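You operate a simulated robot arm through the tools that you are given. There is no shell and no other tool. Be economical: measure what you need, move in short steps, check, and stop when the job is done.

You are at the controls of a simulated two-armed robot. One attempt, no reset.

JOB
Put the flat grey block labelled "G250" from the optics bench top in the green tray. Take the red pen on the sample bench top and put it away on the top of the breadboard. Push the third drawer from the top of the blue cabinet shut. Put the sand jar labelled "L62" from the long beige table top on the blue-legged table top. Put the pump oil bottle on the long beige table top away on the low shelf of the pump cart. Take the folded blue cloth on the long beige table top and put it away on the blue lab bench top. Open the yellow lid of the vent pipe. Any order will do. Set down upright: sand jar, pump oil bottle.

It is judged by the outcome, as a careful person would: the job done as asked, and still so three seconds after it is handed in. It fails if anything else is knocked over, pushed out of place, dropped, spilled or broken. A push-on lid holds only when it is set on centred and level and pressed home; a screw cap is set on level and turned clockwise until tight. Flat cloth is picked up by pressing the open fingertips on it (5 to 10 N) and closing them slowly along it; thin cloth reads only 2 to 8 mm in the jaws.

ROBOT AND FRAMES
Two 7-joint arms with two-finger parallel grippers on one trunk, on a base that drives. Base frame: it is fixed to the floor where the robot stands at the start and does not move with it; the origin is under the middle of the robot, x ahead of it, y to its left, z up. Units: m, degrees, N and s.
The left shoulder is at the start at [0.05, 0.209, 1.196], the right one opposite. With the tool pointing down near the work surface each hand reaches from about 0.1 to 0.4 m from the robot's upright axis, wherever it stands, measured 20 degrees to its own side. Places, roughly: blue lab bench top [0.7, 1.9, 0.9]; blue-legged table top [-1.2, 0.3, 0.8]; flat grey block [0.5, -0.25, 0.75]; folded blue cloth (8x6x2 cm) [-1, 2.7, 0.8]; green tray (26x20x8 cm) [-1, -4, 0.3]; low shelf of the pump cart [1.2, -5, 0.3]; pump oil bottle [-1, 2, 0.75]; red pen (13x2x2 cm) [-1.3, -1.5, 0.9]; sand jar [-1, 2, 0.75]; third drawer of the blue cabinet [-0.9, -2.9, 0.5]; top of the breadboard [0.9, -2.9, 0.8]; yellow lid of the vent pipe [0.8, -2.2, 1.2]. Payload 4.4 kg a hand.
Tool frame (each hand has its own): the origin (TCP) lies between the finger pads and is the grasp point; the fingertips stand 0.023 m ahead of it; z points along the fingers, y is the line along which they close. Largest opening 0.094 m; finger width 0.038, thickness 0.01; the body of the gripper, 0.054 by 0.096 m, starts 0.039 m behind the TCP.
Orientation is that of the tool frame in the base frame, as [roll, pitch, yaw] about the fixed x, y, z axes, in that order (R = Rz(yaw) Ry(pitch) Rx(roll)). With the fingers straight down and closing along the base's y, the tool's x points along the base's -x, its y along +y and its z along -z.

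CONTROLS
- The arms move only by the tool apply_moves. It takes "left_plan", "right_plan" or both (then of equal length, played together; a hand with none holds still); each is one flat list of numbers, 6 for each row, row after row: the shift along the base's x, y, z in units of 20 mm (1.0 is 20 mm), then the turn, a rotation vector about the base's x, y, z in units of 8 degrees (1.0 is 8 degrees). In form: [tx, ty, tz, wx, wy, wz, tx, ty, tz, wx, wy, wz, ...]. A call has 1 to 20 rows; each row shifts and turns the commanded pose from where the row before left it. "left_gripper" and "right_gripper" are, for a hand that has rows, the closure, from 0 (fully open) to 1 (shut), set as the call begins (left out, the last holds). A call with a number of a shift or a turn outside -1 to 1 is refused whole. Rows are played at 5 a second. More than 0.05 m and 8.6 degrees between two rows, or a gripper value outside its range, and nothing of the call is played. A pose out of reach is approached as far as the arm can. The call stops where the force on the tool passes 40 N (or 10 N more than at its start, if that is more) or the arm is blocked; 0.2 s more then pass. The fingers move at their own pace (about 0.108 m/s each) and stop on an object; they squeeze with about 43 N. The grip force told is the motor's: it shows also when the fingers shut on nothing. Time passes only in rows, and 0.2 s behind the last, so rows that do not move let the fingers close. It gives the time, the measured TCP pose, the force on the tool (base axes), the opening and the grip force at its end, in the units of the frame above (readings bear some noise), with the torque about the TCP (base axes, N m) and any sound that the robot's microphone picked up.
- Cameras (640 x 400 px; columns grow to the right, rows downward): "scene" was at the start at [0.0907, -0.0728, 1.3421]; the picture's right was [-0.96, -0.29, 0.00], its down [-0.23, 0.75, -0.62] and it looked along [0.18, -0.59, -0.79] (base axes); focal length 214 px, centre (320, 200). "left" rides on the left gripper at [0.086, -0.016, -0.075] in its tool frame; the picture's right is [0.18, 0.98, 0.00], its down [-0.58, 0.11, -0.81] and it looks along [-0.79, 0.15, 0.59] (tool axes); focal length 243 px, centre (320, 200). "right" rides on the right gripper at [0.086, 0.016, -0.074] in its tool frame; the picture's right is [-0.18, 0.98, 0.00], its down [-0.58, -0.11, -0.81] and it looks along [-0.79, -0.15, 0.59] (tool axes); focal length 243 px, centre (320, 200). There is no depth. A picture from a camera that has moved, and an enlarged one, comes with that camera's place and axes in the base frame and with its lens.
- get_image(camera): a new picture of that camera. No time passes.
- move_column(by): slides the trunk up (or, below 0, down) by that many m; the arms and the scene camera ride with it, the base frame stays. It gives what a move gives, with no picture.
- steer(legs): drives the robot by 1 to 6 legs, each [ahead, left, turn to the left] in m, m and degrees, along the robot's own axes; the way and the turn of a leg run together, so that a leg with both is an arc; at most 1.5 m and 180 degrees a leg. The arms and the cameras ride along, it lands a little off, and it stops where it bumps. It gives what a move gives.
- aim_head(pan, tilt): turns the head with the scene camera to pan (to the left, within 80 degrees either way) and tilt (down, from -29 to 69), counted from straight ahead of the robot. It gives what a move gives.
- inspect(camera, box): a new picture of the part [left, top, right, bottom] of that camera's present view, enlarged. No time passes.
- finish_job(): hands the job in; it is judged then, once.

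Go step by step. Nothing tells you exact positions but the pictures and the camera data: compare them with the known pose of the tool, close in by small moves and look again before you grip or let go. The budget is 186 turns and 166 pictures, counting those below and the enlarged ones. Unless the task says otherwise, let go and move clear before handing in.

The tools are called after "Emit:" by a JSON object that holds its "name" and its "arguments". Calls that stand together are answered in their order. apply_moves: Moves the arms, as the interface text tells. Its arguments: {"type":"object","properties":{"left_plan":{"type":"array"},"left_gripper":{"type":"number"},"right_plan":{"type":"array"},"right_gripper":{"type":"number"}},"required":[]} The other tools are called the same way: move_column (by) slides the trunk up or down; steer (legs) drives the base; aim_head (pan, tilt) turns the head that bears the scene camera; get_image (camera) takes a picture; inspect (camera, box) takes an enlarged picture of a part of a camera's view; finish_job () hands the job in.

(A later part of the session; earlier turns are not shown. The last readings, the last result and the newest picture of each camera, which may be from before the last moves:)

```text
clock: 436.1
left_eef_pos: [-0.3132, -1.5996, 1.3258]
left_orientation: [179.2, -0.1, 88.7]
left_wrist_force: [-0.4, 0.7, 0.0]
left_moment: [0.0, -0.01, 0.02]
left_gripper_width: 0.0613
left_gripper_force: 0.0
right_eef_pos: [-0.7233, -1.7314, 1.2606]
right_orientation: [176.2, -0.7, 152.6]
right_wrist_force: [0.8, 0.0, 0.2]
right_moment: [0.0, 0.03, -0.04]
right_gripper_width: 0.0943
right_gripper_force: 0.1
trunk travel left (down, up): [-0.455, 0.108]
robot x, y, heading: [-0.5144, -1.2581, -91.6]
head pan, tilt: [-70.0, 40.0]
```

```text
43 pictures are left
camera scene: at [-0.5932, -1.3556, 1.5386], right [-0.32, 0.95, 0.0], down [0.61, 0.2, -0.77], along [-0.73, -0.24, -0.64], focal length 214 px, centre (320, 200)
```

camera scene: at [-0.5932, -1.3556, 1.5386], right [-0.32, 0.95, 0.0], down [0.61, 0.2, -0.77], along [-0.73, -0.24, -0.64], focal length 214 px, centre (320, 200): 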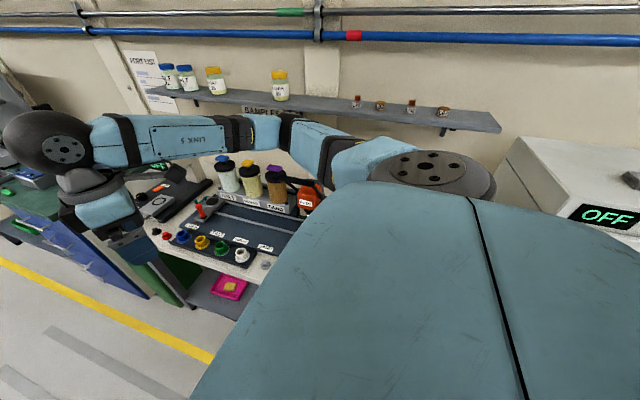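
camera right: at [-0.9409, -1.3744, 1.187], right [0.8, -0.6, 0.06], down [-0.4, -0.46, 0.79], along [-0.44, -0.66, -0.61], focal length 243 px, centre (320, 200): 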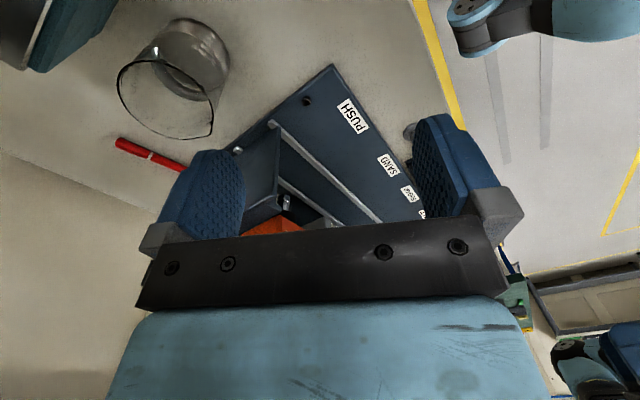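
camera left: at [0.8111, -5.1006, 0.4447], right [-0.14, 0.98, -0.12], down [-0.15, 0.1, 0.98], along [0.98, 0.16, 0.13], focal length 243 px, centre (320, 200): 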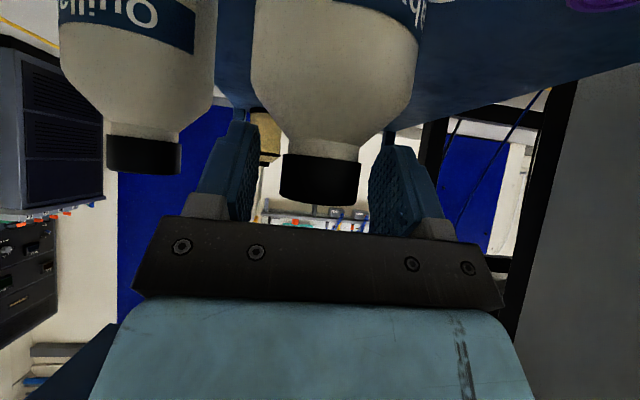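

Emit:
{"name": "apply_moves", "arguments": {"right_plan": [-1, 0.5, 0, 0, 0, -0.33, -1, 0.5, 0, 0, 0, -0.33, -1, 0.5, 0, 0, 0, -0.33, -1, 0.5, 0, 0, 0, -0.33, -1, 0.5, 0, 0, 0, -0.33, -1, 0.5, 0, 0, 0, -0.33, -1, 0.5, 0, 0, 0, -0.33, -1, 0.5, 0, 0, 0, -0.33, -1, 0.5, 0, 0, 0, -0.33, -1, 0.5, 0, 0, 0, -0.33, -1, 0.5, 0, 0, 0, -0.33, -1, 0.5, 0, 0, 0, -0.33, -1, 0.5, 0, 0, 0, -0.33, -1, 0.5, 0, 0, 0, -0.33, -1, 0.5, 0, 0, 0, -0.33, -1, 0.5, 0, 0, 0, -0.33, -1, 0.5, 0, 0, 0, -0.33, -1, 0.5, 0, 0, 0, -0.33, -1, 0.5, 0, 0, 0, -0.33, -1, 0.5, 0, 0, 0, -0.33], "right_gripper": 0.4}}

Emit:
{"name": "get_image", "arguments": {"camera": "right"}}

Emit:
{"name": "get_image", "arguments": {"camera": "scene"}}

```text
clock: 439.3
left_eef_pos: [-0.3103, -1.5983, 1.3236]
left_orientation: [179.3, -0.3, 88.8]
left_wrist_force: [0.0, 0.6, -0.1]
left_moment: [0.01, 0.03, -0.01]
left_gripper_width: 0.061
left_gripper_force: 0.0
right_eef_pos: [-1.0156, -1.5584, 1.2106]
right_orientation: [171.9, -10.9, 114.5]
right_wrist_force: [6.0, -4.8, 4.3]
right_moment: [-0.16, -0.02, 0.2]
right_gripper_width: 0.0549
right_gripper_force: 0.1
right hand out of reach, approached as far as the arm can: row 15
trunk travel left (down, up): [-0.455, 0.108]
robot x, y, heading: [-0.5118, -1.2613, -91.4]
head pan, tilt: [-70.0, 40.0]
stopped in row 16 (right hand): the force on the tool passed its limit at 96 N (the readings are from after the stop); the commanded pose is now the measured one
```

```text
42 pictures are left
camera right: at [-1.0381, -1.4918, 1.3011], right [0.97, 0.22, 0.1], down [0.1, -0.75, 0.66], along [0.22, -0.63, -0.75], focal length 243 px, centre (320, 200)
```

right: 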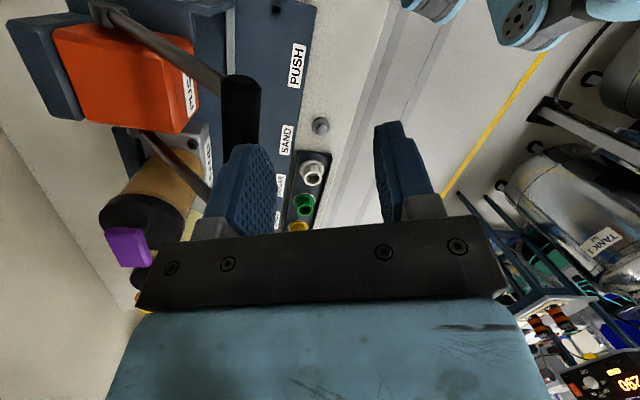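

```text
41 pictures are left
camera scene: at [-0.5899, -1.3562, 1.5388], right [-0.32, 0.95, 0.0], down [0.61, 0.21, -0.77], along [-0.73, -0.24, -0.64], focal length 214 px, centre (320, 200)
```

scene: 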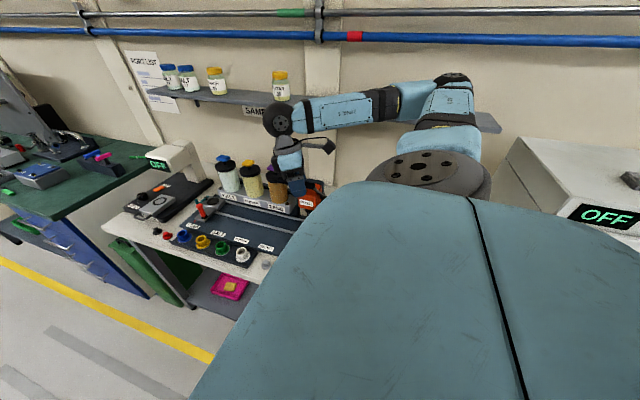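

The elbow swung out toward the wall shelf; retract the same way and check the shelf.

Emit:
{"name": "apply_moves", "arguments": {"right_plan": [1, -0.5, 0.2, 0, 0, 0.33, 1, -0.5, 0.2, 0, 0, 0.33, 1, -0.5, 0.2, 0, 0, 0.33, 1, -0.5, 0.2, 0, 0, 0.33, 1, -0.5, 0.2, 0, 0, 0.33, 1, -0.5, 0.2, 0, 0, 0.33, 1, -0.5, 0.2, 0, 0, 0.33, 1, -0.5, 0.2, 0, 0, 0.33, 1, -0.5, 0.2, 0, 0, 0.33, 1, -0.5, 0, 0, 0, 0.33, 1, -0.5, 0, 0, 0, 0.33, 1, -0.5, 0, 0, 0, 0.33, 1, -0.5, 0, 0, 0, 0]}}

Emit:
{"name": "inspect", "arguments": {"camera": "scene", "box": [130, 40, 530, 260]}}

```text
clock: 442.1
left_eef_pos: [-0.312, -1.5984, 1.3242]
left_orientation: [179.2, -0.2, 88.8]
left_wrist_force: [0.0, -0.3, 0.3]
left_moment: [0.01, 0.0, -0.01]
left_gripper_width: 0.0611
left_gripper_force: 0.0
right_eef_pos: [-0.7573, -1.6878, 1.2439]
right_orientation: [171.9, -10.9, 146.1]
right_wrist_force: [0.3, -0.5, -0.2]
right_moment: [-0.03, 0.02, 0.02]
right_gripper_width: 0.0564
right_gripper_force: 0.0
trunk travel left (down, up): [-0.455, 0.108]
robot x, y, heading: [-0.5137, -1.2584, -91.4]
head pan, tilt: [-70.0, 40.0]
```

```text
1.60 times, centred on (330, 150) of scene
camera zoom: at [-0.5921, -1.3565, 1.5386], right [-0.32, 0.95, 0.0], down [0.61, 0.21, -0.77], along [-0.73, -0.24, -0.64], focal length 343 px, centre (304, 280)
```

zoom: 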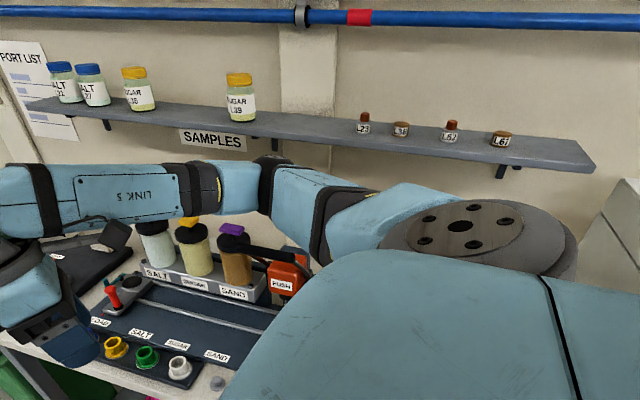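

Shelf items are all standing as before. Retry with the robot further back so the arm stays nearly straight.

Emit:
{"name": "steer", "arguments": {"legs": [[-0.19, 0, 1.4], [0, -0.03, 0]]}}

Emit:
{"name": "apply_moves", "arguments": {"right_plan": [-1, 0.15, 0, -0.4, -0.14, -0.38, -1, 0.15, 0, -0.4, -0.14, -0.38, -1, 0.15, 0, -0.4, -0.14, -0.38, -1, 0.15, 0, -0.4, -0.14, -0.38, -1, 0.15, 0, 0, 0, -0.38, -1, 0.15, 0, 0, 0, -0.38, -1, 0.15, 0, 0, 0, -0.38, -1, 0.15, 0, 0, 0, -0.38, -1, 0.15, 0, 0, 0, -0.38, -1, 0.15, 0, 0, 0, -0.38, -1, 0.15, 0, 0, 0, -0.38, -1, 0.15, 0, 0, 0, -0.38, -1, 0.15, 0, 0, 0, -0.38, -1, 0.15, 0, 0, 0, -0.38, -1, 0.15, 0, 0, 0, -0.38, -1, 0.15, 0, 0, 0, -0.38]}}

Emit:
{"name": "get_image", "arguments": {"camera": "scene"}}

Emit:
{"name": "get_image", "arguments": {"camera": "right"}}

```text
clock: 444.2
left_eef_pos: [-0.3306, -1.4038, 1.3247]
left_orientation: [179.2, -0.1, 90.2]
left_wrist_force: [0.3, 0.2, 0.4]
left_moment: [0.0, 0.0, -0.04]
left_gripper_width: 0.0609
left_gripper_force: 0.1
right_eef_pos: [-0.7724, -1.5046, 1.245]
right_orientation: [171.9, -10.9, 147.6]
right_wrist_force: [1.6, -0.3, -0.1]
right_moment: [-0.01, 0.0, 0.0]
right_gripper_width: 0.0566
right_gripper_force: 0.1
trunk travel left (down, up): [-0.455, 0.108]
robot x, y, heading: [-0.5413, -1.0733, -90.1]
head pan, tilt: [-70.0, 40.0]
```

```text
clock: 447.6
left_eef_pos: [-0.3311, -1.4034, 1.3242]
left_orientation: [179.2, 0.0, 90.2]
left_wrist_force: [0.1, 0.3, 0.7]
left_moment: [-0.02, 0.01, 0.0]
left_gripper_width: 0.0612
left_gripper_force: 0.0
right_eef_pos: [-1.0947, -1.4561, 1.2439]
right_orientation: [178.9, 0.7, 98.2]
right_wrist_force: [0.8, 0.5, -0.1]
right_moment: [-0.04, 0.03, 0.04]
right_gripper_width: 0.0562
right_gripper_force: 0.1
trunk travel left (down, up): [-0.455, 0.108]
robot x, y, heading: [-0.5387, -1.0673, -90.1]
head pan, tilt: [-70.0, 40.0]
```

```text
39 pictures are left
camera scene: at [-0.6178, -1.1683, 1.5386], right [-0.34, 0.94, 0.0], down [0.6, 0.22, -0.77], along [-0.72, -0.26, -0.64], focal length 214 px, centre (320, 200)
```

scene: 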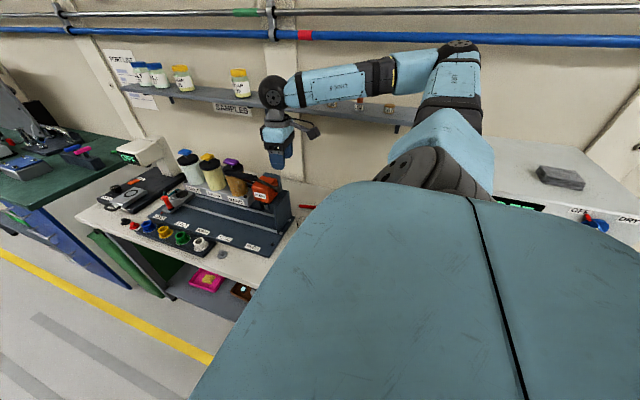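

```text
38 pictures are left
camera right: at [-1.0914, -1.3667, 1.3185], right [1.0, -0.04, 0.02], down [-0.04, -0.58, 0.81], along [-0.02, -0.81, -0.59], focal length 243 px, centre (320, 200)
```

right: 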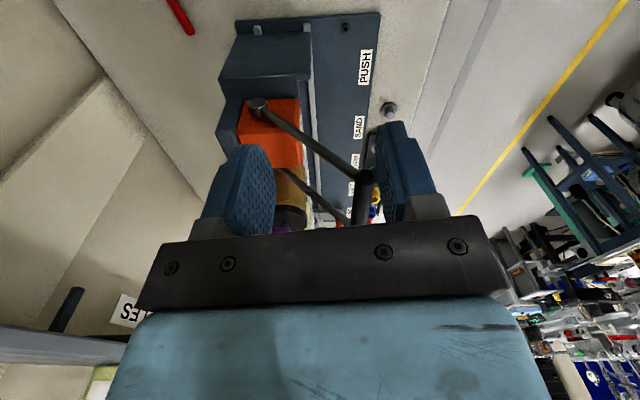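

Emit:
{"name": "apply_moves", "arguments": {"right_plan": [-1, 0.05, 0, 0, 0, 0, -1, 0.05, 0, 0, 0, 0, -1, 0.05, 0, 0, 0, 0, -1, 0.05, 0, 0, 0, 0, -1, 0.05, 0, 0, 0, 0, -1, 0.05, 0, 0, 0, 0, -1, 0.05, 0, 0, 0, 0, -1, 0.05, 0, 0, 0, 0, -1, 0.05, 0, 0, 0, 0, -1, 0.05, 0, 0, 0, 0, -0.8, 0.05, 0, 0, 0, 0]}}

Emit:
{"name": "get_image", "arguments": {"camera": "scene"}}

Emit:
{"name": "get_image", "arguments": {"camera": "right"}}

```text
clock: 450.0
left_eef_pos: [-0.331, -1.4043, 1.325]
left_orientation: [179.1, -0.2, 90.2]
left_wrist_force: [-0.4, -0.1, -0.6]
left_moment: [0.03, 0.0, 0.0]
left_gripper_width: 0.0609
left_gripper_force: 0.1
right_eef_pos: [-1.145, -1.4526, 1.2442]
right_orientation: [179.0, 0.7, 98.3]
right_wrist_force: [-0.6, -0.4, -0.1]
right_moment: [0.04, 0.01, 0.01]
right_gripper_width: 0.0562
right_gripper_force: 0.1
right hand out of reach, approached as far as the arm can: row 3, 4, 5, 6, 7, 8, 9, 10, 11
trunk travel left (down, up): [-0.455, 0.108]
robot x, y, heading: [-0.542, -1.0698, -90.0]
head pan, tilt: [-70.0, 40.0]
```

```text
37 pictures are left
camera scene: at [-0.6179, -1.1688, 1.5386], right [-0.34, 0.94, 0.0], down [0.6, 0.22, -0.77], along [-0.72, -0.26, -0.64], focal length 214 px, centre (320, 200)
```

scene: 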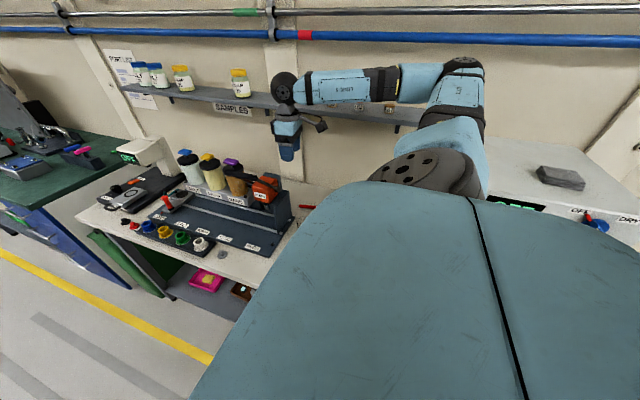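

```text
36 pictures are left
camera right: at [-1.1413, -1.3643, 1.3176], right [1.0, -0.04, 0.02], down [-0.04, -0.58, 0.81], along [-0.02, -0.81, -0.59], focal length 243 px, centre (320, 200)
```

right: 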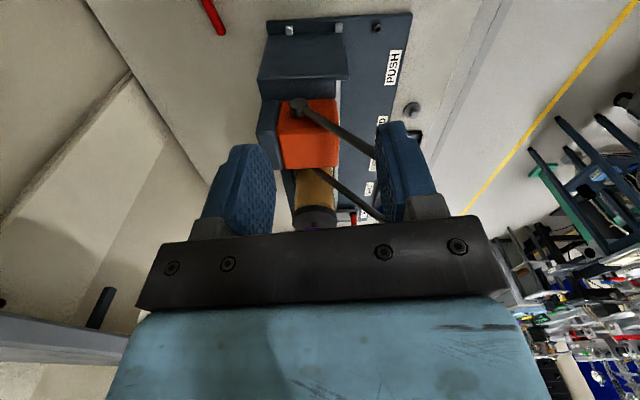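

The arm can't extend there in this stance. By symmetry with the earlier left-arm grasps, the right arm facing the bench with yaw ≈ -75° should reach. Retract and reposition.

Emit:
{"name": "apply_moves", "arguments": {"right_plan": [1, -0.15, 0, 0, 0, 0.2, 1, -0.15, 0, 0, 0, 0.2, 1, -0.15, 0, 0, 0, 0.2, 1, -0.15, 0, 0, 0, 0.2, 1, -0.15, 0, 0, 0, 0.2, 1, -0.15, 0, 0, 0, 0.2, 1, -0.15, 0, 0, 0, 0.2, 1, -0.15, 0, 0, 0, 0.2, 1, -0.15, 0, 0, 0, 0.2, 1, -0.15, 0, 0, 0, 0.2, 1, -0.15, 0, 0, 0, 0.2, 1, -0.15, 0, 0, 0, 0.2, 1, -0.15, 0, 0, 0, 0.2, 1, -0.15, 0, 0, 0, 0.2, 1, -0.15, 0, 0, 0, 0.2, 1, -0.15, 0, 0, 0, 0.2, 1, -0.15, 0, 0, 0, 0.2, 1, -0.15, 0, 0, 0, 0.2, 1, -0.15, 0, 0, 0, 0.2]}}

Emit:
{"name": "steer", "arguments": {"legs": [[0, 0.34, 0], [0, 0, -90], [0, 0.59, 0]]}}

```text
clock: 454.0
left_eef_pos: [-0.3297, -1.4037, 1.3239]
left_orientation: [179.1, -0.2, 90.2]
left_wrist_force: [1.0, 0.3, 0.2]
left_moment: [0.01, -0.04, 0.04]
left_gripper_width: 0.0612
left_gripper_force: 0.0
right_eef_pos: [-0.7653, -1.5118, 1.2431]
right_orientation: [179.0, 0.4, 128.6]
right_wrist_force: [0.6, 0.7, -0.1]
right_moment: [0.02, 0.02, -0.04]
right_gripper_width: 0.0563
right_gripper_force: 0.1
trunk travel left (down, up): [-0.455, 0.108]
robot x, y, heading: [-0.5391, -1.0698, -90.5]
head pan, tilt: [-70.0, 40.0]
```

```text
clock: 466.5
left_eef_pos: [-0.5322, -1.8608, 1.3255]
left_orientation: [179.1, -0.1, 0.0]
left_wrist_force: [-0.3, 0.4, -0.2]
left_moment: [0.02, 0.0, 0.0]
left_gripper_width: 0.0612
left_gripper_force: 0.1
right_eef_pos: [-0.639, -1.4255, 1.2417]
right_orientation: [179.1, 0.6, 38.5]
right_wrist_force: [-0.2, 1.1, -0.1]
right_moment: [0.0, 0.02, -0.01]
right_gripper_width: 0.0563
right_gripper_force: 0.0
trunk travel left (down, up): [-0.455, 0.108]
robot x, y, heading: [-0.2023, -1.6537, 179.8]
head pan, tilt: [-70.0, 40.0]
```

Emit:
{"name": "apply_moves", "arguments": {"right_plan": [-0.5, 0, 0, 0, 0, -0.89, -0.5, 0, 0, 0, 0, -0.89, -0.5, 0, 0, 0, 0, -0.89, -0.5, 0, 0, 0, 0, -0.89, -0.5, 0, 0, 0, 0, -0.89, -0.5, 0, 0, 0, 0, -0.89, -0.5, 0, 0, 0, 0, -0.89, -0.5, 0, 0, 0, 0, -0.89, -0.5, 0, 0, 0, 0, -0.89, -0.5, 0, 0, 0, 0, -0.89, -0.5, 0, 0, 0, 0, -0.89, -0.5, 0, 0, 0, 0, -0.89, -0.5, 0, 0, 0, 0, -0.89, -0.5, 0, 0, 0, 0, -0.89, -0.5, 0, 0, 0, 0, -0.89, -0.5, 0, 0, 0, 0, -0.89]}}

Emit:
{"name": "steer", "arguments": {"legs": [[0.34, 0, 0]]}}

Emit:
{"name": "aim_head", "arguments": {"pan": -10, "tilt": 40}}

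Emit:
{"name": "get_image", "arguments": {"camera": "scene"}}

```text
clock: 469.9
left_eef_pos: [-0.5338, -1.8609, 1.3249]
left_orientation: [179.1, -0.1, 0.0]
left_wrist_force: [-0.2, 0.4, -1.0]
left_moment: [-0.02, 0.02, 0.01]
left_gripper_width: 0.061
left_gripper_force: 0.0
right_eef_pos: [-0.7996, -1.4253, 1.2435]
right_orientation: [179.1, 0.6, -75.6]
right_wrist_force: [0.7, 0.6, 0.8]
right_moment: [0.01, 0.0, -0.02]
right_gripper_width: 0.0563
right_gripper_force: 0.1
trunk travel left (down, up): [-0.455, 0.108]
robot x, y, heading: [-0.2006, -1.6589, 179.9]
head pan, tilt: [-70.0, 40.0]
```

```text
clock: 472.2
left_eef_pos: [-0.8788, -1.8593, 1.3248]
left_orientation: [179.1, -0.1, -0.1]
left_wrist_force: [0.4, 0.0, -0.3]
left_moment: [0.0, 0.03, 0.0]
left_gripper_width: 0.0611
left_gripper_force: 0.0
right_eef_pos: [-1.1439, -1.4238, 1.2448]
right_orientation: [179.1, 0.6, -75.6]
right_wrist_force: [-1.8, -0.2, -0.5]
right_moment: [0.01, 0.01, 0.01]
right_gripper_width: 0.0564
right_gripper_force: 0.1
trunk travel left (down, up): [-0.455, 0.108]
robot x, y, heading: [-0.5423, -1.6537, 179.6]
head pan, tilt: [-70.0, 40.0]
```

```text
clock: 473.5
left_eef_pos: [-0.8787, -1.8585, 1.3233]
left_orientation: [179.2, -0.3, 0.0]
left_wrist_force: [-0.2, 0.2, -0.5]
left_moment: [-0.01, 0.0, 0.01]
left_gripper_width: 0.061
left_gripper_force: 0.0
right_eef_pos: [-1.1428, -1.4229, 1.2447]
right_orientation: [179.0, 0.6, -75.6]
right_wrist_force: [-0.3, 0.6, 0.4]
right_moment: [0.02, 0.0, 0.02]
right_gripper_width: 0.0564
right_gripper_force: 0.0
trunk travel left (down, up): [-0.455, 0.108]
robot x, y, heading: [-0.543, -1.6542, 179.7]
head pan, tilt: [-10.0, 40.0]
```

```text
35 pictures are left
camera scene: at [-0.6946, -1.6381, 1.5386], right [0.18, 0.98, 0.0], down [0.63, -0.11, -0.77], along [-0.75, 0.14, -0.64], focal length 214 px, centre (320, 200)
```

scene: 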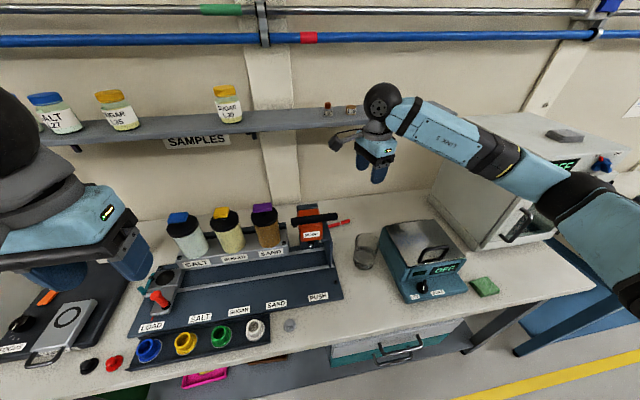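

Emit:
{"name": "apply_moves", "arguments": {"right_plan": [-1, -0.1, 0, 0, 0, 0, -1, -0.1, 0, 0, 0, 0, -1, -0.1, 0, 0, 0, 0, -1, -0.1, 0, 0, 0, 0, -1, -0.1, 0, 0, 0, 0, -1, -0.1, 0, 0, 0, 0, -1, -0.1, 0, 0, 0, 0, -1, -0.1, 0, 0, 0, 0, -0.4, -0.1, 0, 0, 0, 0, 0, 0, -1, 0, 0, 0, 0, 0, -1, 0, 0, 0, 0, 0, -1, 0, 0, 0, 0, 0, -1, 0, 0, 0, 0, 0, -1, 0, 0, 0, 0, 0, -1, 0, 0, 0, 0, 0, -1, 0, 0, 0, 0, 0, -1, 0, 0, 0, 0, 0, -1, 0, 0, 0, 0, 0, -1, 0, 0, 0], "right_gripper": 0.4}}

Emit:
{"name": "get_image", "arguments": {"camera": "right"}}

Emit:
{"name": "get_image", "arguments": {"camera": "scene"}}

```text
clock: 475.2
left_eef_pos: [-0.8757, -1.8592, 1.3246]
left_orientation: [179.1, -0.1, -0.2]
left_wrist_force: [0.4, -0.6, -0.2]
left_moment: [-0.01, 0.0, -0.02]
left_gripper_width: 0.061
left_gripper_force: 0.0
right_eef_pos: [-1.2868, -1.4379, 1.2447]
right_orientation: [179.6, 0.7, -75.7]
right_wrist_force: [0.4, -0.7, 0.4]
right_moment: [0.0, 0.01, 0.02]
right_gripper_width: 0.0563
right_gripper_force: 0.0
trunk travel left (down, up): [-0.455, 0.108]
robot x, y, heading: [-0.5462, -1.6554, 179.5]
head pan, tilt: [-10.0, 40.0]
stopped in row 8 (right hand): the force on the tool passed its limit at 71 N (the readings are from after the stop); the commanded pose is now the measured one
```

```text
34 pictures are left
camera right: at [-1.2796, -1.5258, 1.3181], right [-1.0, -0.07, 0.01], down [-0.03, 0.58, 0.81], along [-0.06, 0.81, -0.58], focal length 243 px, centre (320, 200)
```

right: 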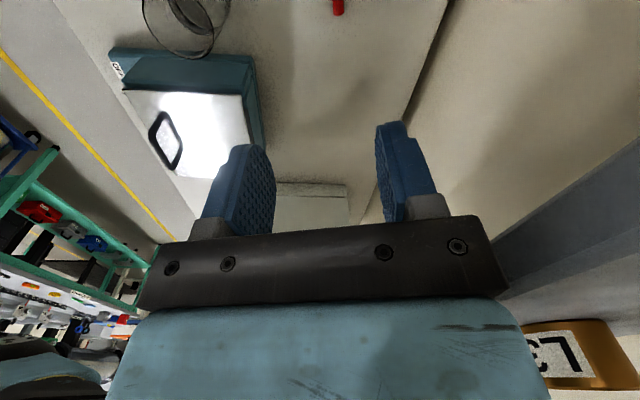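

```text
33 pictures are left
camera scene: at [-0.692, -1.6379, 1.5389], right [0.18, 0.98, 0.0], down [0.63, -0.12, -0.77], along [-0.75, 0.14, -0.64], focal length 214 px, centre (320, 200)
```

scene: 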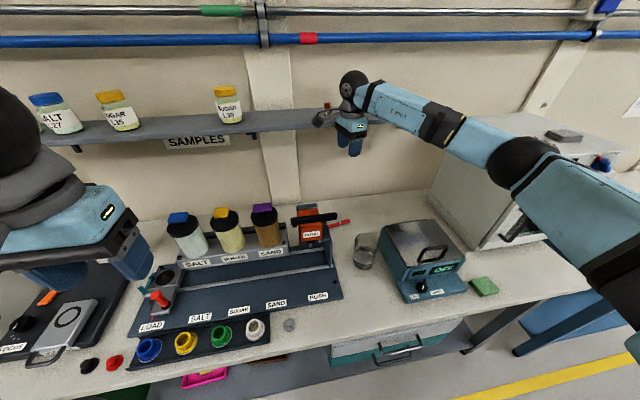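

The gripper met the wall shelf edge (x≈-1.34, z≈1.3). Back off and go in underneath the shelf instead.

Emit:
{"name": "apply_moves", "arguments": {"right_plan": [0.87, 0, 0, 0, 0, 0, 0.87, 0.5, 0, 0, 0, 0, 0.87, 1, 0, 0, 0, 0, 0.87, 1, 0, 0, 0, 0, 0.87, 1, 0, 0, 0, 0, 0, 0.3, 0, 0, 0, 0]}}

Emit:
{"name": "inspect", "arguments": {"camera": "scene", "box": [200, 60, 460, 280]}}

```text
clock: 476.6
left_eef_pos: [-0.8793, -1.8591, 1.325]
left_orientation: [179.1, -0.1, -0.1]
left_wrist_force: [0.1, 0.0, -0.4]
left_moment: [0.01, -0.02, -0.01]
left_gripper_width: 0.0613
left_gripper_force: 0.1
right_eef_pos: [-1.204, -1.3608, 1.2427]
right_orientation: [179.7, 0.6, -75.5]
right_wrist_force: [0.1, -0.2, 0.4]
right_moment: [0.05, -0.02, 0.04]
right_gripper_width: 0.0565
right_gripper_force: 0.0
trunk travel left (down, up): [-0.455, 0.108]
robot x, y, heading: [-0.5441, -1.6514, 179.6]
head pan, tilt: [-10.0, 40.0]
```

```text
1.82 times, centred on (330, 170) of scene
camera zoom: at [-0.6948, -1.6384, 1.5385], right [0.18, 0.98, 0.0], down [0.63, -0.11, -0.77], along [-0.75, 0.14, -0.64], focal length 390 px, centre (302, 254)
```

zoom: 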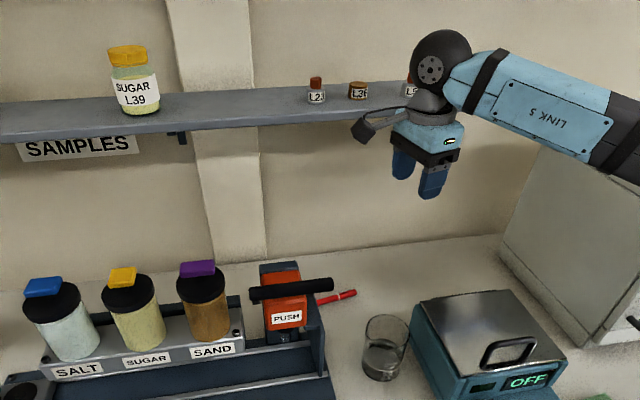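

Emit:
{"name": "move_column", "arguments": {"by": -0.15}}

Emit:
{"name": "apply_moves", "arguments": {"right_plan": [0, 0, -1, 0, 0, 0, 0, 0, -1, 0, 0, 0, 0, 0, -1, 0, 0, 0, -1, 0, -0.3, 0, 0, 0, -1, 0, -0.3, 0, 0, 0, -1, 0, -0.3, 0, 0, 0, -1, 0, -0.3, 0, 0, 0, -1, -0.5, 0, 0, 0, 0, -0.3, -0.5, 0, 0, 0, 0, 0, -1, 0, 0, 0, 0, 0, -1, 0, 0, 0, 0, 0, -0.8, 0, 0, 0, 0]}}

Emit:
{"name": "get_image", "arguments": {"camera": "right"}}

Emit:
{"name": "get_image", "arguments": {"camera": "scene"}}

```text
clock: 478.4
left_eef_pos: [-0.8788, -1.8594, 1.1748]
left_orientation: [179.1, -0.2, -0.2]
left_wrist_force: [-0.4, -0.3, -0.1]
left_moment: [-0.02, 0.0, 0.03]
left_gripper_width: 0.0609
left_gripper_force: 0.0
right_eef_pos: [-1.203, -1.3618, 1.093]
right_orientation: [179.7, 0.6, -75.5]
right_wrist_force: [-0.7, -0.9, 0.7]
right_moment: [0.01, 0.03, -0.02]
right_gripper_width: 0.0564
right_gripper_force: 0.1
trunk travel left (down, up): [-0.305, 0.258]
robot x, y, heading: [-0.5439, -1.6513, 179.7]
head pan, tilt: [-10.0, 40.0]
```

```text
clock: 481.0
left_eef_pos: [-0.8777, -1.8586, 1.1735]
left_orientation: [179.2, -0.2, -0.1]
left_wrist_force: [-0.1, 0.1, -1.0]
left_moment: [0.03, -0.05, -0.02]
left_gripper_width: 0.0609
left_gripper_force: 0.0
right_eef_pos: [-1.3086, -1.4375, 1.0091]
right_orientation: [179.7, 0.7, -75.5]
right_wrist_force: [-0.1, -0.4, 0.0]
right_moment: [0.0, 0.0, -0.03]
right_gripper_width: 0.0565
right_gripper_force: 0.1
trunk travel left (down, up): [-0.305, 0.258]
robot x, y, heading: [-0.5484, -1.6518, 179.8]
head pan, tilt: [-10.0, 40.0]
```

```text
31 pictures are left
camera right: at [-1.3011, -1.5257, 1.0824], right [-1.0, -0.07, 0.01], down [-0.03, 0.58, 0.81], along [-0.06, 0.81, -0.58], focal length 243 px, centre (320, 200)
```

right: 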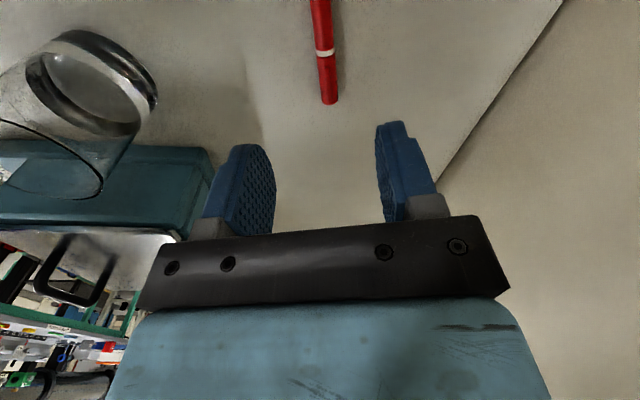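

```text
30 pictures are left
camera scene: at [-0.6945, -1.6385, 1.3886], right [0.18, 0.98, 0.0], down [0.63, -0.11, -0.77], along [-0.75, 0.14, -0.64], focal length 214 px, centre (320, 200)
```

scene: 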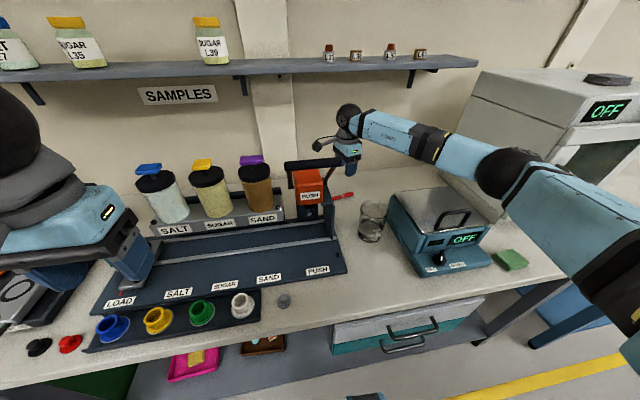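

Emit:
{"name": "apply_moves", "arguments": {"right_plan": [-0.1, 0, -1, 0, 0, 0, -0.1, 0, -1, 0, 0, 0, 0, 0, -1, 0, 0, 0, 0, 0, -1, 0, 0, 0, 0, 0, -1, 0, 0, 0, 0, 0, -0.5, 0, 0, 0]}}

Emit:
{"name": "get_image", "arguments": {"camera": "right"}}

```text
clock: 482.4
left_eef_pos: [-0.8793, -1.8604, 1.1748]
left_orientation: [179.1, -0.2, -0.1]
left_wrist_force: [-0.1, 0.2, 0.9]
left_moment: [-0.02, -0.01, 0.0]
left_gripper_width: 0.0609
left_gripper_force: 0.1
right_eef_pos: [-1.3119, -1.4382, 0.8977]
right_orientation: [179.7, 0.5, -75.6]
right_wrist_force: [-0.4, 0.7, 0.6]
right_moment: [0.0, 0.0, -0.04]
right_gripper_width: 0.0563
right_gripper_force: 0.1
trunk travel left (down, up): [-0.305, 0.258]
robot x, y, heading: [-0.5443, -1.651, 179.7]
head pan, tilt: [-10.0, 40.0]
```

```text
29 pictures are left
camera right: at [-1.304, -1.5258, 0.9713], right [-1.0, -0.07, 0.01], down [-0.03, 0.58, 0.81], along [-0.06, 0.81, -0.58], focal length 243 px, centre (320, 200)
```

right: 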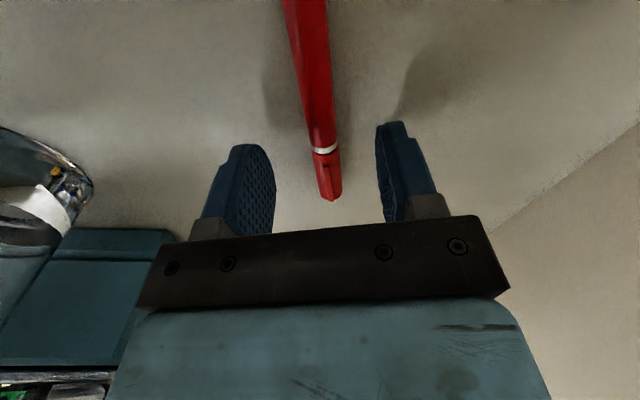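

Emit:
{"name": "apply_moves", "arguments": {"right_plan": [0, 0, -0.3, 0, 0, 0, 0, 0, -0.25, 0, 0, 0]}}

Emit:
{"name": "apply_moves", "arguments": {"right_plan": [0, 0, -0.15, 0, 0, 0, 0, 0, -0.15, 0, 0, 0]}}

```text
clock: 483.0
left_eef_pos: [-0.8786, -1.859, 1.1744]
left_orientation: [179.1, -0.2, -0.1]
left_wrist_force: [-0.3, -0.1, 0.5]
left_moment: [-0.02, 0.01, -0.02]
left_gripper_width: 0.0612
left_gripper_force: 0.1
right_eef_pos: [-1.3122, -1.437, 0.8867]
right_orientation: [179.8, 0.6, -75.6]
right_wrist_force: [0.5, 0.8, -0.5]
right_moment: [0.01, -0.02, -0.02]
right_gripper_width: 0.0564
right_gripper_force: 0.0
trunk travel left (down, up): [-0.305, 0.258]
robot x, y, heading: [-0.5466, -1.651, 179.7]
head pan, tilt: [-10.0, 40.0]
```

```text
clock: 483.6
left_eef_pos: [-0.8774, -1.8582, 1.1758]
left_orientation: [179.1, 0.0, -0.1]
left_wrist_force: [0.2, 0.3, 0.0]
left_moment: [0.0, 0.02, -0.03]
left_gripper_width: 0.061
left_gripper_force: 0.1
right_eef_pos: [-1.3119, -1.4363, 0.8839]
right_orientation: [179.5, 0.6, -75.7]
right_wrist_force: [-2.2, 0.9, 9.1]
right_moment: [-0.04, -0.29, 0.02]
right_gripper_width: 0.0559
right_gripper_force: 0.1
trunk travel left (down, up): [-0.305, 0.258]
robot x, y, heading: [-0.5457, -1.6531, 179.6]
head pan, tilt: [-10.0, 40.0]
```

Touching the bench lightly (top ≈0.86). Close on the pen and lift a little under the shelf.

Emit:
{"name": "apply_moves", "arguments": {"right_plan": [0, 0, 0.05, 0, 0, 0, 0, 0, 0, 0, 0, 0, 0, 0, 0, 0, 0, 0, 0, 0, 0, 0, 0, 0], "right_gripper": 1}}

Emit:
{"name": "apply_moves", "arguments": {"right_plan": [0, 0, 0.5, 0, 0, 0, 0, 0, 1, 0, 0, 0, 0, 0, 1, 0, 0, 0, 0, 0, 1, 0, 0, 0, 0, 0, 1, 0, 0, 0, 0, 0, 1, 0, 0, 0, 0, 0.5, 0.8, 0, 0, 0, 0, 1, 0, 0, 0, 0, 0, 1, 0, 0, 0, 0, 0, 1, 0, 0, 0, 0, 1, 0.3, 0, 0, 0, 0, 1, 0, 0, 0, 0, 0, 1, 0, 0.3, 0, 0, 0, 1, 0, 1, 0, 0, 0, 1, 0, 1, 0, 0, 0, 1, 0, 1, 0, 0, 0, 1, 0, 1, 0, 0, 0, 1, 0, 1, 0, 0, 0]}}

Emit:
{"name": "get_image", "arguments": {"camera": "right"}}

```text
clock: 484.6
left_eef_pos: [-0.8776, -1.8582, 1.1757]
left_orientation: [179.1, -0.1, -0.1]
left_wrist_force: [-0.9, 0.0, 0.6]
left_moment: [0.02, 0.01, -0.01]
left_gripper_width: 0.0611
left_gripper_force: 0.2
right_eef_pos: [-1.3122, -1.4377, 0.8848]
right_orientation: [179.6, 0.6, -75.6]
right_wrist_force: [3.6, 1.5, 8.4]
right_moment: [-0.06, -0.22, 0.12]
right_gripper_width: 0.0143
right_gripper_force: 43.0
trunk travel left (down, up): [-0.305, 0.258]
robot x, y, heading: [-0.5429, -1.6516, 179.8]
head pan, tilt: [-10.0, 40.0]
```

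```text
clock: 488.4
left_eef_pos: [-0.878, -1.8571, 1.1748]
left_orientation: [179.2, -0.1, -0.2]
left_wrist_force: [-0.1, 0.2, 0.1]
left_moment: [-0.02, 0.02, 0.01]
left_gripper_width: 0.0613
left_gripper_force: 0.1
right_eef_pos: [-1.1518, -1.3601, 1.1147]
right_orientation: [179.7, 0.5, -75.6]
right_wrist_force: [0.7, -0.5, 0.0]
right_moment: [-0.02, 0.03, 0.01]
right_gripper_width: 0.0142
right_gripper_force: 42.8
trunk travel left (down, up): [-0.305, 0.258]
robot x, y, heading: [-0.5422, -1.653, 179.5]
head pan, tilt: [-10.0, 40.0]
```

```text
28 pictures are left
camera right: at [-1.1441, -1.4479, 1.1882], right [-1.0, -0.07, 0.01], down [-0.03, 0.58, 0.81], along [-0.06, 0.81, -0.58], focal length 243 px, centre (320, 200)
```

right: 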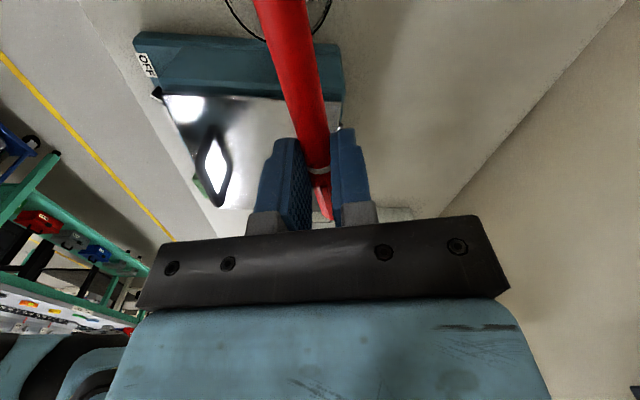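

Pen is held. Raise, back out, and go to the east side (breadboard, vent pipe lid).

Emit:
{"name": "move_column", "arguments": {"by": 0.15}}

Emit:
{"name": "steer", "arguments": {"legs": [[-0.32, 0, 0], [0, 1.15, 0], [0, 0, 180]]}}

Emit:
{"name": "aim_head", "arguments": {"pan": 10, "tilt": 25}}

Emit:
{"name": "get_image", "arguments": {"camera": "scene"}}

```text
clock: 490.1
left_eef_pos: [-0.879, -1.8586, 1.3233]
left_orientation: [179.1, -0.1, -0.1]
left_wrist_force: [0.7, 1.0, 1.2]
left_moment: [0.0, 0.0, -0.01]
left_gripper_width: 0.0613
left_gripper_force: 0.1
right_eef_pos: [-1.1519, -1.3607, 1.265]
right_orientation: [179.7, 0.6, -75.7]
right_wrist_force: [0.3, 0.4, -0.1]
right_moment: [-0.01, 0.03, -0.01]
right_gripper_width: 0.0143
right_gripper_force: 43.6
trunk travel left (down, up): [-0.455, 0.108]
robot x, y, heading: [-0.5438, -1.6536, 179.8]
head pan, tilt: [-10.0, 40.0]
```

```text
clock: 509.4
left_eef_pos: [0.1051, -2.5989, 1.3254]
left_orientation: [179.1, -0.1, 177.0]
left_wrist_force: [-0.5, -0.6, -0.2]
left_moment: [0.01, -0.01, 0.02]
left_gripper_width: 0.0611
left_gripper_force: 0.1
right_eef_pos: [0.3542, -3.11, 1.2636]
right_orientation: [179.7, 0.6, 101.6]
right_wrist_force: [-0.4, -0.4, -0.1]
right_moment: [0.0, -0.02, 0.0]
right_gripper_width: 0.0142
right_gripper_force: 43.1
trunk travel left (down, up): [-0.455, 0.108]
robot x, y, heading: [-0.2375, -2.79, -3.2]
head pan, tilt: [-10.0, 40.0]
```

```text
clock: 510.2
left_eef_pos: [0.1058, -2.5977, 1.3257]
left_orientation: [179.1, -0.1, 177.0]
left_wrist_force: [-0.5, -0.3, -1.4]
left_moment: [0.01, 0.0, 0.01]
left_gripper_width: 0.061
left_gripper_force: 0.1
right_eef_pos: [0.355, -3.1098, 1.2644]
right_orientation: [179.7, 0.6, 101.6]
right_wrist_force: [-0.5, 1.2, -0.3]
right_moment: [-0.03, 0.05, -0.02]
right_gripper_width: 0.0141
right_gripper_force: 43.0
trunk travel left (down, up): [-0.455, 0.108]
robot x, y, heading: [-0.2368, -2.785, -3.4]
head pan, tilt: [10.0, 25.0]
```

```text
27 pictures are left
camera scene: at [-0.0781, -2.7815, 1.5618], right [0.12, -0.99, 0.0], down [-0.42, -0.05, -0.91], along [0.9, 0.11, -0.42], focal length 214 px, centre (320, 200)
```

scene: 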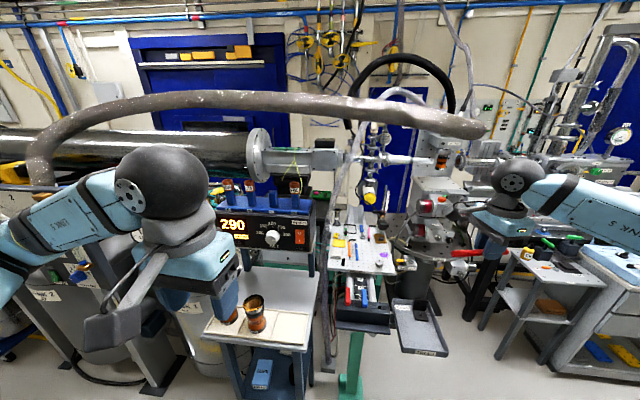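

Emit:
{"name": "inspect", "arguments": {"camera": "scene", "box": [300, 210, 460, 370]}}

Emit:
{"name": "inspect", "arguments": {"camera": "scene", "box": [190, 90, 390, 270]}}

```text
2.50 times, centred on (380, 290) of scene
camera zoom: at [-0.0781, -2.7815, 1.5618], right [0.12, -0.99, 0.0], down [-0.42, -0.05, -0.91], along [0.9, 0.11, -0.42], focal length 536 px, centre (170, -25)
```

zoom: 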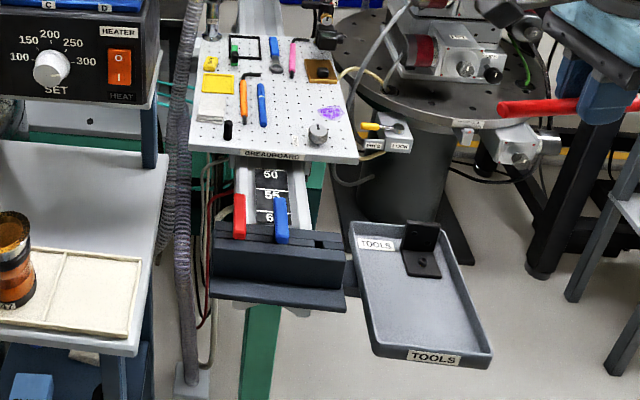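

```text
2.22 times, centred on (290, 180) of scene
camera zoom: at [-0.0781, -2.7815, 1.5618], right [0.12, -0.99, 0.0], down [-0.42, -0.05, -0.91], along [0.9, 0.11, -0.42], focal length 477 px, centre (387, 244)
```

zoom: 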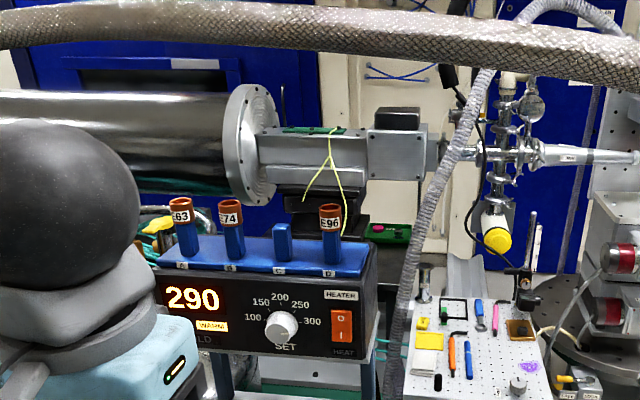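

Emit:
{"name": "steer", "arguments": {"legs": [[0, 0, 3.4], [0, -0.2, 0]]}}

Emit:
{"name": "apply_moves", "arguments": {"right_plan": [-0.42, 0.97, 0, 0, 0, 0.52, -0.42, 0.97, 0, 0, 0, 0.52, -0.42, 0.97, 0, 0, 0, 0.52, -0.42, 0.97, 0, 0, 0, 0.52, -0.42, 0.97, 0, 0, 0, 0.52, -0.42, 0.97, 0, 0, 0, 0.52, -0.42, 0.97, 0, 0, 0, 0.52, -0.42, 0.97, 0, 0, 0, 0.52, -0.42, 0.97, 0, 0, 0, 0.52, -0.42, 0.97, 0, 0, 0, 0.52, -0.42, 0.97, 0, 0, 0, 0.52, -0.42, 0.97, 0, 0, 0, 0.52, -0.42, 0.97, 0, 0, 0, 0.52, -0.42, 0.97, 0, 0, 0, 0.52, -0.42, 0.97, 0, 0, 0, 0.52, -0.42, 0.97, 0, 0, 0, 0.52, -0.42, 0.97, 0, 0, 0, 0.52, -0.42, 0.97, 0, 0, 0, 0.52]}}

Emit:
{"name": "get_image", "arguments": {"camera": "scene"}}

```text
clock: 513.0
left_eef_pos: [0.0935, -2.7736, 1.3253]
left_orientation: [179.2, -0.1, -179.6]
left_wrist_force: [-1.2, -0.1, -0.2]
left_moment: [0.02, -0.01, 0.02]
left_gripper_width: 0.0612
left_gripper_force: 0.0
right_eef_pos: [0.3726, -3.2703, 1.2637]
right_orientation: [179.6, 0.6, 105.0]
right_wrist_force: [0.0, 0.5, -0.7]
right_moment: [0.0, 0.01, 0.03]
right_gripper_width: 0.0141
right_gripper_force: 43.4
trunk travel left (down, up): [-0.455, 0.108]
robot x, y, heading: [-0.236, -2.9863, 0.2]
head pan, tilt: [10.0, 25.0]
```

```text
clock: 516.8
left_eef_pos: [0.0927, -2.7735, 1.3238]
left_orientation: [179.1, -0.2, -179.6]
left_wrist_force: [0.1, -0.1, 0.1]
left_moment: [-0.01, -0.01, 0.0]
left_gripper_width: 0.0611
left_gripper_force: 0.0
right_eef_pos: [0.2198, -2.9201, 1.2641]
right_orientation: [179.9, 0.7, 179.9]
right_wrist_force: [-0.4, 0.1, -0.4]
right_moment: [0.0, -0.02, 0.01]
right_gripper_width: 0.0143
right_gripper_force: 43.2
trunk travel left (down, up): [-0.455, 0.108]
robot x, y, heading: [-0.24, -2.9824, 0.2]
head pan, tilt: [10.0, 25.0]
```

```text
24 pictures are left
camera scene: at [-0.0783, -2.9659, 1.5619], right [0.18, -0.98, 0.0], down [-0.42, -0.08, -0.91], along [0.89, 0.16, -0.42], focal length 214 px, centre (320, 200)
```

scene: 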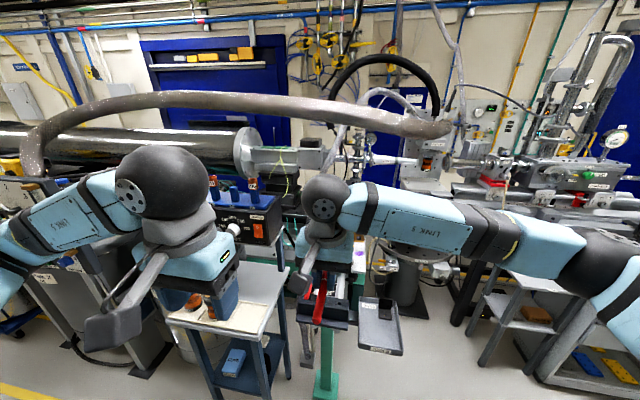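

Emit:
{"name": "apply_moves", "arguments": {"left_plan": [-0.2, 0, 1, 0, 0, 0, -0.2, 0, 1, 0, 0, 0, -0.2, 0, 1, 0, 0, 0, -0.2, 0, 1, 0, 0, 0, -0.2, 0, 1, 0, 0, 0, -0.2, 0, 1, 0, 0, 0]}}

Emit:
{"name": "steer", "arguments": {"legs": [[0.43, 0, 0]]}}

Emit:
{"name": "aim_head", "arguments": {"pan": 0, "tilt": 45}}

Emit:
{"name": "get_image", "arguments": {"camera": "scene"}}

Emit:
{"name": "get_image", "arguments": {"camera": "right"}}

```text
clock: 518.2
left_eef_pos: [0.0679, -2.7756, 1.445]
left_orientation: [179.1, -0.2, -179.6]
left_wrist_force: [0.2, -0.9, 0.0]
left_moment: [0.01, 0.0, 0.01]
left_gripper_width: 0.0612
left_gripper_force: 0.0
right_eef_pos: [0.2215, -2.9216, 1.2628]
right_orientation: [179.7, 0.6, 179.8]
right_wrist_force: [0.1, -0.1, -0.2]
right_moment: [0.01, -0.03, -0.01]
right_gripper_width: 0.0143
right_gripper_force: 42.9
trunk travel left (down, up): [-0.455, 0.108]
robot x, y, heading: [-0.2401, -2.9832, 0.2]
head pan, tilt: [10.0, 25.0]
```

```text
clock: 520.8
left_eef_pos: [0.4913, -2.7712, 1.4446]
left_orientation: [179.0, -0.1, -179.5]
left_wrist_force: [0.4, 0.6, 0.0]
left_moment: [0.0, 0.0, -0.01]
left_gripper_width: 0.0611
left_gripper_force: 0.0
right_eef_pos: [0.6433, -2.9179, 1.2641]
right_orientation: [179.8, 0.6, -180.0]
right_wrist_force: [0.5, -0.6, 0.5]
right_moment: [0.02, -0.01, -0.01]
right_gripper_width: 0.0141
right_gripper_force: 42.6
trunk travel left (down, up): [-0.455, 0.108]
robot x, y, heading: [0.1873, -2.9813, 0.7]
head pan, tilt: [10.0, 25.0]
```

```text
clock: 521.6
left_eef_pos: [0.4921, -2.7728, 1.4456]
left_orientation: [179.2, -0.2, -179.4]
left_wrist_force: [0.4, -0.2, 0.2]
left_moment: [0.03, -0.03, 0.04]
left_gripper_width: 0.0611
left_gripper_force: 0.0
right_eef_pos: [0.6438, -2.9168, 1.2642]
right_orientation: [179.7, 0.6, 180.0]
right_wrist_force: [0.9, 0.1, -0.1]
right_moment: [-0.04, 0.0, -0.04]
right_gripper_width: 0.0143
right_gripper_force: 42.9
trunk travel left (down, up): [-0.455, 0.108]
robot x, y, heading: [0.1872, -2.9786, 0.7]
head pan, tilt: [0.0, 45.0]
```

```text
23 pictures are left
camera scene: at [0.3372, -2.9803, 1.5314], right [0.01, -1.0, 0.0], down [-0.71, -0.01, -0.71], along [0.71, 0.01, -0.71], focal length 214 px, centre (320, 200)
```

scene: 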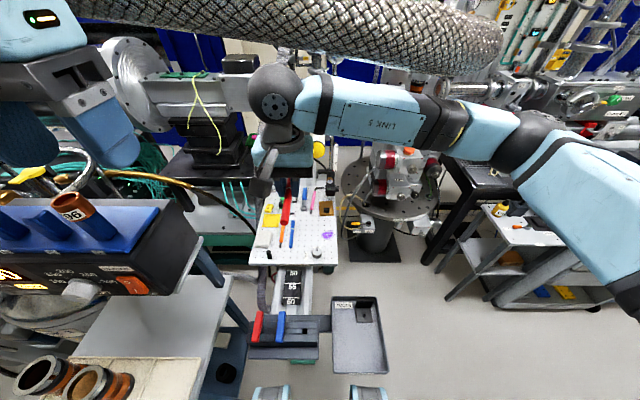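

```text
22 pictures are left
camera right: at [0.5589, -2.9012, 1.3371], right [0.18, 0.98, 0.01], down [0.57, -0.11, 0.81], along [0.8, -0.14, -0.58], focal length 243 px, centre (320, 200)
```

right: 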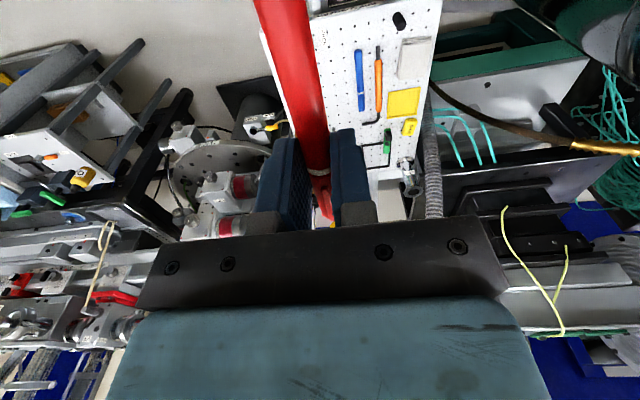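

Emit:
{"name": "apply_moves", "arguments": {"right_plan": [0, 0, -1, 0, 0, 0, 0, 0, -1, 0, 0, 0, 0, 0, -1, 0, 0, 0, 0, 0, -1, 0, 0, 0, 0, 0, -1, 0, 0, 0, 0, 0, -1, 0, 0, 0, 0, 0, -1, 0, 0, 0, 0, 0, -1, 0, 0, 0, 1, 0.03, -0.5, 0, 0, 0, 1, 0.03, -0.5, 0, 0, 0, 1, 0.03, -0.5, 0, 0, 0, 1, 0.03, -0.5, 0, 0, 0, 1, 0.03, -0.5, 0, 0, 0, 1, 0.03, -0.5, 0, 0, 0, 1, 0.03, -0.5, 0, 0, 0, 1, 0.03, -0.5, 0, 0, 0, 1, 0.03, -0.5, 0, 0, 0, 1, 0.03, -0.5, 0, 0, 0, 1, 0.03, -0.5, 0, 0, 0, 1, 0.03, -0.5, 0, 0, 0]}}

Emit:
{"name": "get_image", "arguments": {"camera": "right"}}

Emit:
{"name": "inspect", "arguments": {"camera": "scene", "box": [230, 130, 390, 290]}}

```text
clock: 525.8
left_eef_pos: [0.4921, -2.7717, 1.4444]
left_orientation: [179.2, -0.3, -179.4]
left_wrist_force: [-0.3, 0.2, -0.4]
left_moment: [0.05, 0.02, 0.0]
left_gripper_width: 0.0613
left_gripper_force: 0.0
right_eef_pos: [0.8848, -2.9099, 0.9831]
right_orientation: [179.8, 0.5, -180.0]
right_wrist_force: [-0.5, 0.2, -0.1]
right_moment: [-0.01, -0.01, 0.02]
right_gripper_width: 0.0139
right_gripper_force: 42.7
trunk travel left (down, up): [-0.455, 0.108]
robot x, y, heading: [0.1876, -2.9804, 0.6]
head pan, tilt: [0.0, 45.0]
```

```text
21 pictures are left
camera right: at [0.7982, -2.8937, 1.0557], right [0.18, 0.98, 0.01], down [0.57, -0.11, 0.81], along [0.8, -0.14, -0.58], focal length 243 px, centre (320, 200)
```

right: 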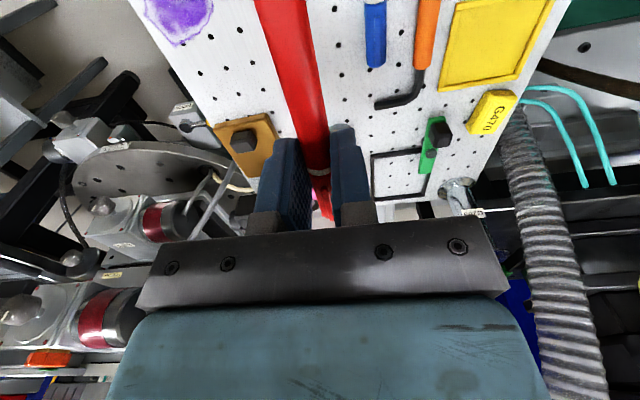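

```text
2.50 times, centred on (310, 210) of scene
camera zoom: at [0.3376, -2.9797, 1.5313], right [0.01, -1.0, 0.0], down [-0.71, -0.01, -0.71], along [0.71, 0.0, -0.71], focal length 536 px, centre (345, 175)
```

zoom: 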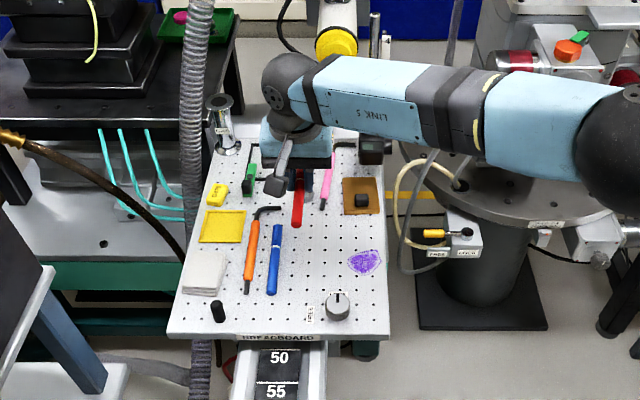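

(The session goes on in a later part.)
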